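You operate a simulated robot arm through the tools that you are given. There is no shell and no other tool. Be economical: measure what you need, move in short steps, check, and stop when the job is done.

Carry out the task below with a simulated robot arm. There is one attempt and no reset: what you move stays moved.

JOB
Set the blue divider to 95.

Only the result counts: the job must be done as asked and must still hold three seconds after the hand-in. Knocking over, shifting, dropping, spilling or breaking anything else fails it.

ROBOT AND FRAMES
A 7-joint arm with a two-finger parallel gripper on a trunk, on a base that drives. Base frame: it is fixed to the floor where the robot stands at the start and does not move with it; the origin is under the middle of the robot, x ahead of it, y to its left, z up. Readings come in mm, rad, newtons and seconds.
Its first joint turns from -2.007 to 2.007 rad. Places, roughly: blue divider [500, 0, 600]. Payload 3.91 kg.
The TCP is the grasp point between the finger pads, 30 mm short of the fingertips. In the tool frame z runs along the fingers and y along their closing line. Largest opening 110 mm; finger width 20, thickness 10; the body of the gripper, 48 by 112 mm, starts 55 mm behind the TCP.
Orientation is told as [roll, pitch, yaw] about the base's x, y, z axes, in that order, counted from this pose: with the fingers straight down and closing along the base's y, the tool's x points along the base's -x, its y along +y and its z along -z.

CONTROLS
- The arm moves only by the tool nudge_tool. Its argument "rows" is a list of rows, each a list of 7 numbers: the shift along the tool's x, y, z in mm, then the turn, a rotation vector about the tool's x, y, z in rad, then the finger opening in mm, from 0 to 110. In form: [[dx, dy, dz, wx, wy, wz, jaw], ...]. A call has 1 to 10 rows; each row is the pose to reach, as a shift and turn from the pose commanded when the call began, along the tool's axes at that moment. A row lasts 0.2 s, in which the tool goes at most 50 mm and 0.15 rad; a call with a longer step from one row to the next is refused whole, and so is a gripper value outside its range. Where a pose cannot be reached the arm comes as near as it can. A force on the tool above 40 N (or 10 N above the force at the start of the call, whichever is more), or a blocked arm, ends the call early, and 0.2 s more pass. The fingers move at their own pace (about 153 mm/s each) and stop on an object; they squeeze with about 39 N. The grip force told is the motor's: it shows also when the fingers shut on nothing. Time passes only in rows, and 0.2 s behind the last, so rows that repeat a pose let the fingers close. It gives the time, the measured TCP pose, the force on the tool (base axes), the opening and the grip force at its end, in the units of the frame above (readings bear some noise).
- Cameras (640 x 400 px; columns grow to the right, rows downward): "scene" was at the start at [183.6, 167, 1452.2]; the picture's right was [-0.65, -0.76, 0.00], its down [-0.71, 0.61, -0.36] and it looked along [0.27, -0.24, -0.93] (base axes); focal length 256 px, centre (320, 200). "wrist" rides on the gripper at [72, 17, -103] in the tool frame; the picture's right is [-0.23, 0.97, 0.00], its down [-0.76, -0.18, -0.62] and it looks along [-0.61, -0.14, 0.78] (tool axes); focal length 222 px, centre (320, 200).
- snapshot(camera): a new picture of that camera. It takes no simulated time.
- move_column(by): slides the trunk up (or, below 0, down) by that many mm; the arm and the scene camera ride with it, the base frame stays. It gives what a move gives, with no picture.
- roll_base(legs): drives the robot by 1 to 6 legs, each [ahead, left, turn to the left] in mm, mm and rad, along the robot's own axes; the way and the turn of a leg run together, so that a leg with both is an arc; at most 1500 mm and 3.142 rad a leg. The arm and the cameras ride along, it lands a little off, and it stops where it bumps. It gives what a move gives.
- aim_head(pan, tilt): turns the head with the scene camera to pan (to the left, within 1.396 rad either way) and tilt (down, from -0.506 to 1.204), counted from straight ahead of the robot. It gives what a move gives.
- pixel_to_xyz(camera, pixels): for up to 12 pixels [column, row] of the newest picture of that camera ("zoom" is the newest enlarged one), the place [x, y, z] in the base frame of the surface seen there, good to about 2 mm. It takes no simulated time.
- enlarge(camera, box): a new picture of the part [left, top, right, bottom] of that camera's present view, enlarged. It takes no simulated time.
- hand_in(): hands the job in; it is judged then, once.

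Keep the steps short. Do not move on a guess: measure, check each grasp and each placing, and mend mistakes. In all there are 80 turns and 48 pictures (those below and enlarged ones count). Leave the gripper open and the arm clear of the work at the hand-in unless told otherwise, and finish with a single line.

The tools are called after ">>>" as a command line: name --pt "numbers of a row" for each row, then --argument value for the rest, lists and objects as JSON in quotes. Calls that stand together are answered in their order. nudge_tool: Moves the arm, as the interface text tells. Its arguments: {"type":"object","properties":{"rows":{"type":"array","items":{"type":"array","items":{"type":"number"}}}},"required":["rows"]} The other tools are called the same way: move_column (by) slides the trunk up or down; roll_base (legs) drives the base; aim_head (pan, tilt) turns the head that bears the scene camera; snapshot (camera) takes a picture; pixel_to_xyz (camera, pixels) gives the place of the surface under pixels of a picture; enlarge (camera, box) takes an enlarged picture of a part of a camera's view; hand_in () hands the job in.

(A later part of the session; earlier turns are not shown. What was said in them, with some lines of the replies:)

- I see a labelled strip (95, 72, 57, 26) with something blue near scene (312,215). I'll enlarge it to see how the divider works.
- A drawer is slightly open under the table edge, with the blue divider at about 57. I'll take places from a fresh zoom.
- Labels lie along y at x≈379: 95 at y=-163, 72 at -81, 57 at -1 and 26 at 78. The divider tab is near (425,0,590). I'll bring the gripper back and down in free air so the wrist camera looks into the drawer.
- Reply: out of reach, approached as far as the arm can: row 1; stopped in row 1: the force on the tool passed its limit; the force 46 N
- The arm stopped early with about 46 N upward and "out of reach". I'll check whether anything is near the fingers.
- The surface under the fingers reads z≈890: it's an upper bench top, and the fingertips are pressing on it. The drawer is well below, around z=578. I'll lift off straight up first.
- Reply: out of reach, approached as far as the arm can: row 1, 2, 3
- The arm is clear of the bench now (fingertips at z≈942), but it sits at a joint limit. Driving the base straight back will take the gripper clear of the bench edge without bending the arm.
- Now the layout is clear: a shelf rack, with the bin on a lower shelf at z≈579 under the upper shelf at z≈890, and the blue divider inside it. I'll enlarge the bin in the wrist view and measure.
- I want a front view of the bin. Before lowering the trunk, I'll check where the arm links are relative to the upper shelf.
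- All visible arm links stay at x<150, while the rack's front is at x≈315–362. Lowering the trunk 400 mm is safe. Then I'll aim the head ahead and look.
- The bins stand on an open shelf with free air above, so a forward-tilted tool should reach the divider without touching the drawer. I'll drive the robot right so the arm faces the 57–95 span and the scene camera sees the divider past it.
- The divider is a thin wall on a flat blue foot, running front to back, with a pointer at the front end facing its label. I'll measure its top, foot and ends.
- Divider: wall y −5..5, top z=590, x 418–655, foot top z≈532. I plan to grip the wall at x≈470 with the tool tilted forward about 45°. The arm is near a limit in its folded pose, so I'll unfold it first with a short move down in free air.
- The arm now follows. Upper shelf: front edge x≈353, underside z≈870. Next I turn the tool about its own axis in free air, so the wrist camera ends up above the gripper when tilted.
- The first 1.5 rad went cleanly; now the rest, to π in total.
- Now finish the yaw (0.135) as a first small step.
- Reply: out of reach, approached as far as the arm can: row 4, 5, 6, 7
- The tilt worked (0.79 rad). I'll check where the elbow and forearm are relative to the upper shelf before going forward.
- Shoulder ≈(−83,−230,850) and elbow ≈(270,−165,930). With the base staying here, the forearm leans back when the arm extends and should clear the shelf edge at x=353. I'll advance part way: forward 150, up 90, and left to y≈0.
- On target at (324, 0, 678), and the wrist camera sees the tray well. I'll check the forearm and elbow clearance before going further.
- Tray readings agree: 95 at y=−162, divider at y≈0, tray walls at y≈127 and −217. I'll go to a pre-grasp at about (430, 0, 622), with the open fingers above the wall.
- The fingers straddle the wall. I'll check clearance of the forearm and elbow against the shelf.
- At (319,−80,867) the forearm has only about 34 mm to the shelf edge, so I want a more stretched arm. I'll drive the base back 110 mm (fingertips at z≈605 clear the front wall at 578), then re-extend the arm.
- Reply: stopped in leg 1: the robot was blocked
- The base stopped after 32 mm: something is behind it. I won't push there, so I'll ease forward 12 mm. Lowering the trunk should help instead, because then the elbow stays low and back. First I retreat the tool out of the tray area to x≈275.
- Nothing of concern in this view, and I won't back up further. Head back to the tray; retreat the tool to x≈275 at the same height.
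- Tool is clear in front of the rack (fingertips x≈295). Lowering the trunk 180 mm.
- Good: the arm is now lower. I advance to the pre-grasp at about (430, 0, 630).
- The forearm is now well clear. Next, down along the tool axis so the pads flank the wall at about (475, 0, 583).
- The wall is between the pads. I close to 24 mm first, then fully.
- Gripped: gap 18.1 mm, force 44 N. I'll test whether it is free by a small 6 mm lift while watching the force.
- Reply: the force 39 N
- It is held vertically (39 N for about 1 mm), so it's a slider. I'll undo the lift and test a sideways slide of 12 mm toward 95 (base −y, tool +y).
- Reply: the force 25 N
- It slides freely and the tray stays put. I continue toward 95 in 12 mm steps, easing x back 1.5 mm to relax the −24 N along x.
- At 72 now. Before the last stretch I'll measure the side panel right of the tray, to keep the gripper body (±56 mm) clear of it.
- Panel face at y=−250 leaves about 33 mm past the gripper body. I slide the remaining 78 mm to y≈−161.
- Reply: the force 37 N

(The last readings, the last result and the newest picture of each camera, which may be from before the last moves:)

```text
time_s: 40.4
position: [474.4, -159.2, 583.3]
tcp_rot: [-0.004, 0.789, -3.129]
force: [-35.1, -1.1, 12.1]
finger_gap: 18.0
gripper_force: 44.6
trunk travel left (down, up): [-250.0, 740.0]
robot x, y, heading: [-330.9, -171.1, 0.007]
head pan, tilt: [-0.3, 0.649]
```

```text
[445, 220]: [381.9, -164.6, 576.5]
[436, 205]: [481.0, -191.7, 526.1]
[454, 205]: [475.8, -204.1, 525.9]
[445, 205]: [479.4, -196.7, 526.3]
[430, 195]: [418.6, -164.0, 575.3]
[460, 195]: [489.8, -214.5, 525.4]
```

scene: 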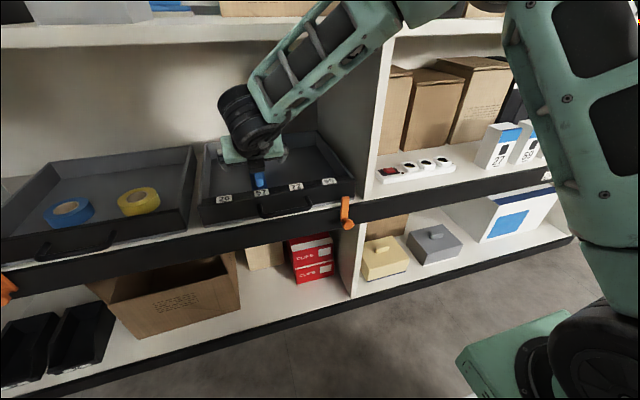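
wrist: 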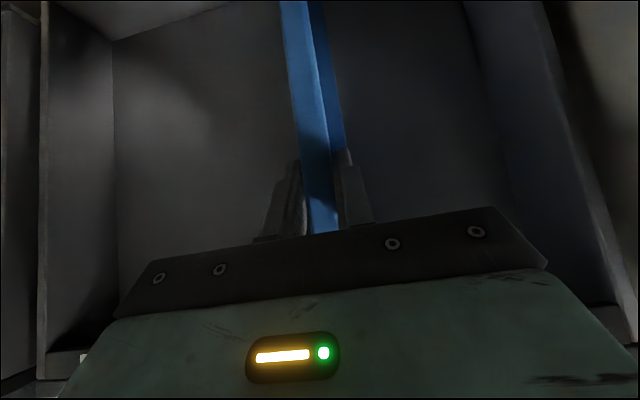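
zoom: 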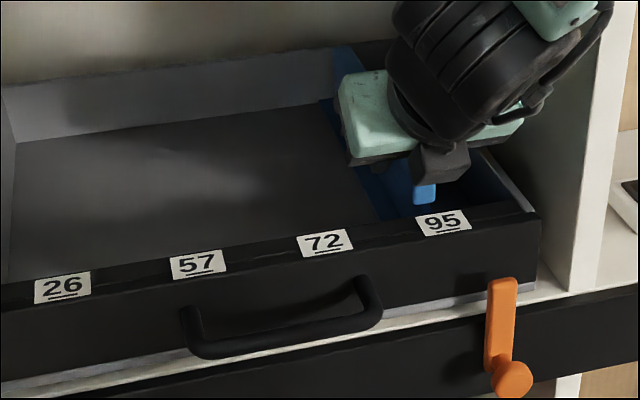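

Near 95, with −35 N along x from base drift. I relax x by 2 mm, then measure pointer against label.

>>> nudge_tool --pt "-1.4 0 -1.4 0 0 0 0" --pt "-1.4 0 -1.4 0 0 0 0"

>>> enlarge --camera "scene" --box '[290, 140, 370, 190]'

>>> pixel_to_xyz --camera "zoom" --pixels '[[190, 180], [200, 180], [210, 180], [220, 180], [230, 180], [240, 180], [250, 180], [260, 180], [225, 200], [235, 200]]'

```text
time_s: 41.0
position: [473.6, -160.0, 584.0]
tcp_rot: [-0.001, 0.791, -3.129]
force: [-3.6, 6.6, 1.5]
finger_gap: 18.0
gripper_force: 44.9
trunk travel left (down, up): [-250.0, 740.0]
robot x, y, heading: [-332.2, -165.6, 0.003]
head pan, tilt: [-0.3, 0.649]
```

```text
8.00 times, centred on (330, 165) of scene
```

zoom: 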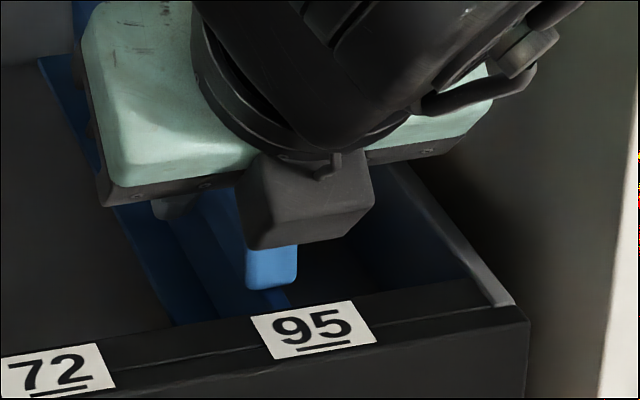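

```text
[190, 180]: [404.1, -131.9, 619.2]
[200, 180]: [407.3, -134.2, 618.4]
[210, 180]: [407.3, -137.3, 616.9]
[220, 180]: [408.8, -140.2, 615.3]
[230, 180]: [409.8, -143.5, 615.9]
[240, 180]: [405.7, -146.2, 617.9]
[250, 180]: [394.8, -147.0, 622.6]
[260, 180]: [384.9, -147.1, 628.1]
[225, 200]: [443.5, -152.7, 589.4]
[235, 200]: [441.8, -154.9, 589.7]
```

>>> pixel_to_xyz --camera "zoom" --pixels '[[250, 272], [258, 272], [272, 272], [285, 272], [293, 272], [252, 325], [375, 335], [262, 355], [352, 303], [314, 328], [275, 296], [60, 372]]'

```text
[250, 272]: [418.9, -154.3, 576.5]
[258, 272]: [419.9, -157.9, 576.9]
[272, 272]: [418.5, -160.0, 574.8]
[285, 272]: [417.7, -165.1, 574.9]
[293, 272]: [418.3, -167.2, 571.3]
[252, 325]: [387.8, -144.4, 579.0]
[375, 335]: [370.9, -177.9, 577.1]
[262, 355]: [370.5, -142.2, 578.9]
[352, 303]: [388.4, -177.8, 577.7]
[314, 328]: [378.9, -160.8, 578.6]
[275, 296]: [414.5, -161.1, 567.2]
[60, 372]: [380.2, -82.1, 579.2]
```

Divider front end centre y≈−160.7; label 95 spans −143 to −178, centre −160.6, so it is aligned. I release by opening to 50 mm only.

>>> nudge_tool --pt "0 0 0 0 0 0 25" --pt "0 0 0 0 0 0 50" --pt "0 0 0 0 0 0 50"

>>> nudge_tool --pt "0 0 -20 0 0 0 50" --pt "0 0 -45 0 0 0 50" --pt "0 0 -70 0 0 0 50" --pt "0 0 -70 0 0 0 50"

>>> nudge_tool --pt "-20 0 -20 0 0 0 50" --pt "-40 0 -40 0 0 0 50" --pt "-60 0 -60 0 0 0 50" --pt "-80 0 -80 0 0 0 50" --pt "-100 0 -100 0 0 0 50" --pt "-100 0 -100 0 0 0 50"

>>> enlarge --camera "scene" --box '[220, 120, 370, 230]'

>>> snapshot --camera "wrist"

```text
time_s: 41.8
position: [472.8, -160.0, 582.5]
tcp_rot: [-0.001, 0.788, -3.13]
force: [0.1, -0.6, -0.1]
finger_gap: 50.3
gripper_force: 0.0
trunk travel left (down, up): [-250.0, 740.0]
robot x, y, heading: [-331.8, -167.7, 0.001]
head pan, tilt: [-0.3, 0.649]
```

```text
time_s: 42.8
position: [423.3, -160.8, 631.4]
tcp_rot: [-0.002, 0.79, -3.13]
force: [-0.2, -0.1, 0.0]
finger_gap: 50.1
gripper_force: 0.0
trunk travel left (down, up): [-250.0, 740.0]
robot x, y, heading: [-326.9, -165.7, 0.006]
head pan, tilt: [-0.3, 0.649]
```

```text
time_s: 44.2
position: [281.8, -164.0, 630.3]
tcp_rot: [-0.001, 0.789, -3.13]
force: [-0.4, -0.4, -0.1]
finger_gap: 50.1
gripper_force: 0.2
trunk travel left (down, up): [-250.0, 740.0]
robot x, y, heading: [-333.8, -169.9, 0.005]
head pan, tilt: [-0.3, 0.649]
```

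```text
3.64 times, centred on (295, 175) of scene
```

zoom: 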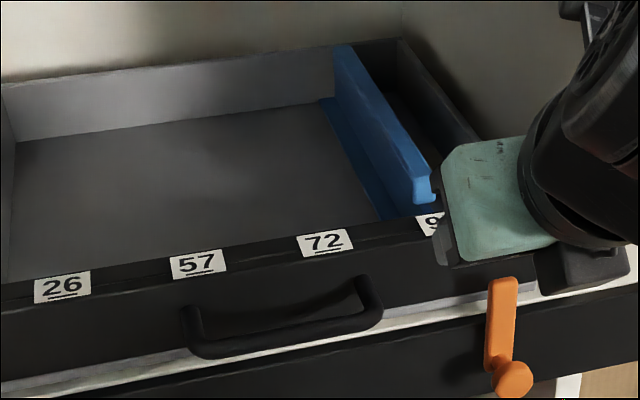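

```text
12 pictures are left
```

wrist: 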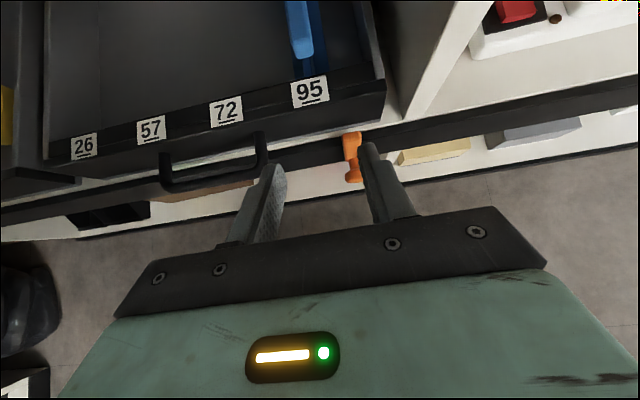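

Released and clear. I'll check final alignment and squareness along the wall.

>>> pixel_to_xyz --camera "zoom" --pixels '[[345, 55], [365, 85], [390, 120], [410, 150], [422, 185]]'

>>> pixel_to_xyz --camera "wrist" --pixels '[[302, 40], [303, 52], [298, 20], [305, 68], [310, 92], [226, 111], [150, 130]]'

```text
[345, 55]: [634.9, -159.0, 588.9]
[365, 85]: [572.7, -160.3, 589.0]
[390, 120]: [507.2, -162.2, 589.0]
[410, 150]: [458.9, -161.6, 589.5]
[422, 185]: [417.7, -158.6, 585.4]
```

```text
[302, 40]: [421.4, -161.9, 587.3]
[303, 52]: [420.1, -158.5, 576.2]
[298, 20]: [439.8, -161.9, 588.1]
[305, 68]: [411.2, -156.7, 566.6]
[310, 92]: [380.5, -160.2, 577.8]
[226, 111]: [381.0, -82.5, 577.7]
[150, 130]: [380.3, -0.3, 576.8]
```

The divider is square at y≈−160.5, in line with 95 (−160.2). I back off a little more, with the gripper fully open.

>>> nudge_tool --pt "-14 0 -14 0 0 0 50" --pt "-28 0 -28 0 0 0 80" --pt "-28 0 -28 0 0 0 110" --pt "-28 0 -28 0 0 0 110"

>>> snapshot --camera "wrist"

```text
time_s: 45.2
position: [260.0, -155.4, 638.8]
tcp_rot: [-0.002, 0.788, -3.13]
force: [-0.4, 0.1, -0.6]
finger_gap: 110.0
gripper_force: 0.2
out of reach, approached as far as the arm can: row 1, 2, 3, 4
trunk travel left (down, up): [-250.0, 740.0]
robot x, y, heading: [-331.7, -168.5, 0.004]
head pan, tilt: [-0.3, 0.649]
```

```text
11 pictures are left
```

wrist: 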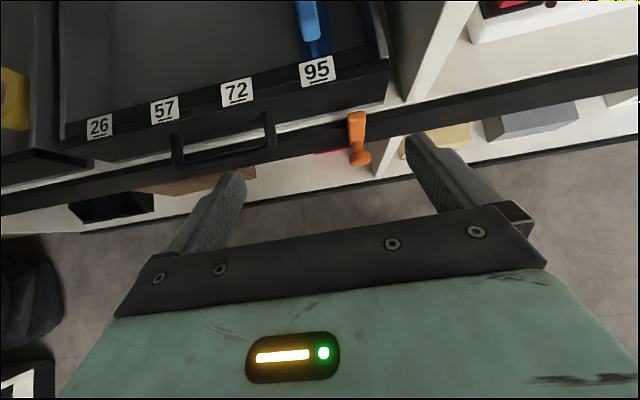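

The divider stands at 95, the gripper is open and the arm is clear of the tray, so I hand in.

>>> hand_in

```text
The job is handed in.
```

The blue divider is set to 95, lined up with its label to within about 1 mm; early on the fingers pressed briefly on the upper shelf and the base bumped something unseen behind it, with no shifted item seen afterwards.
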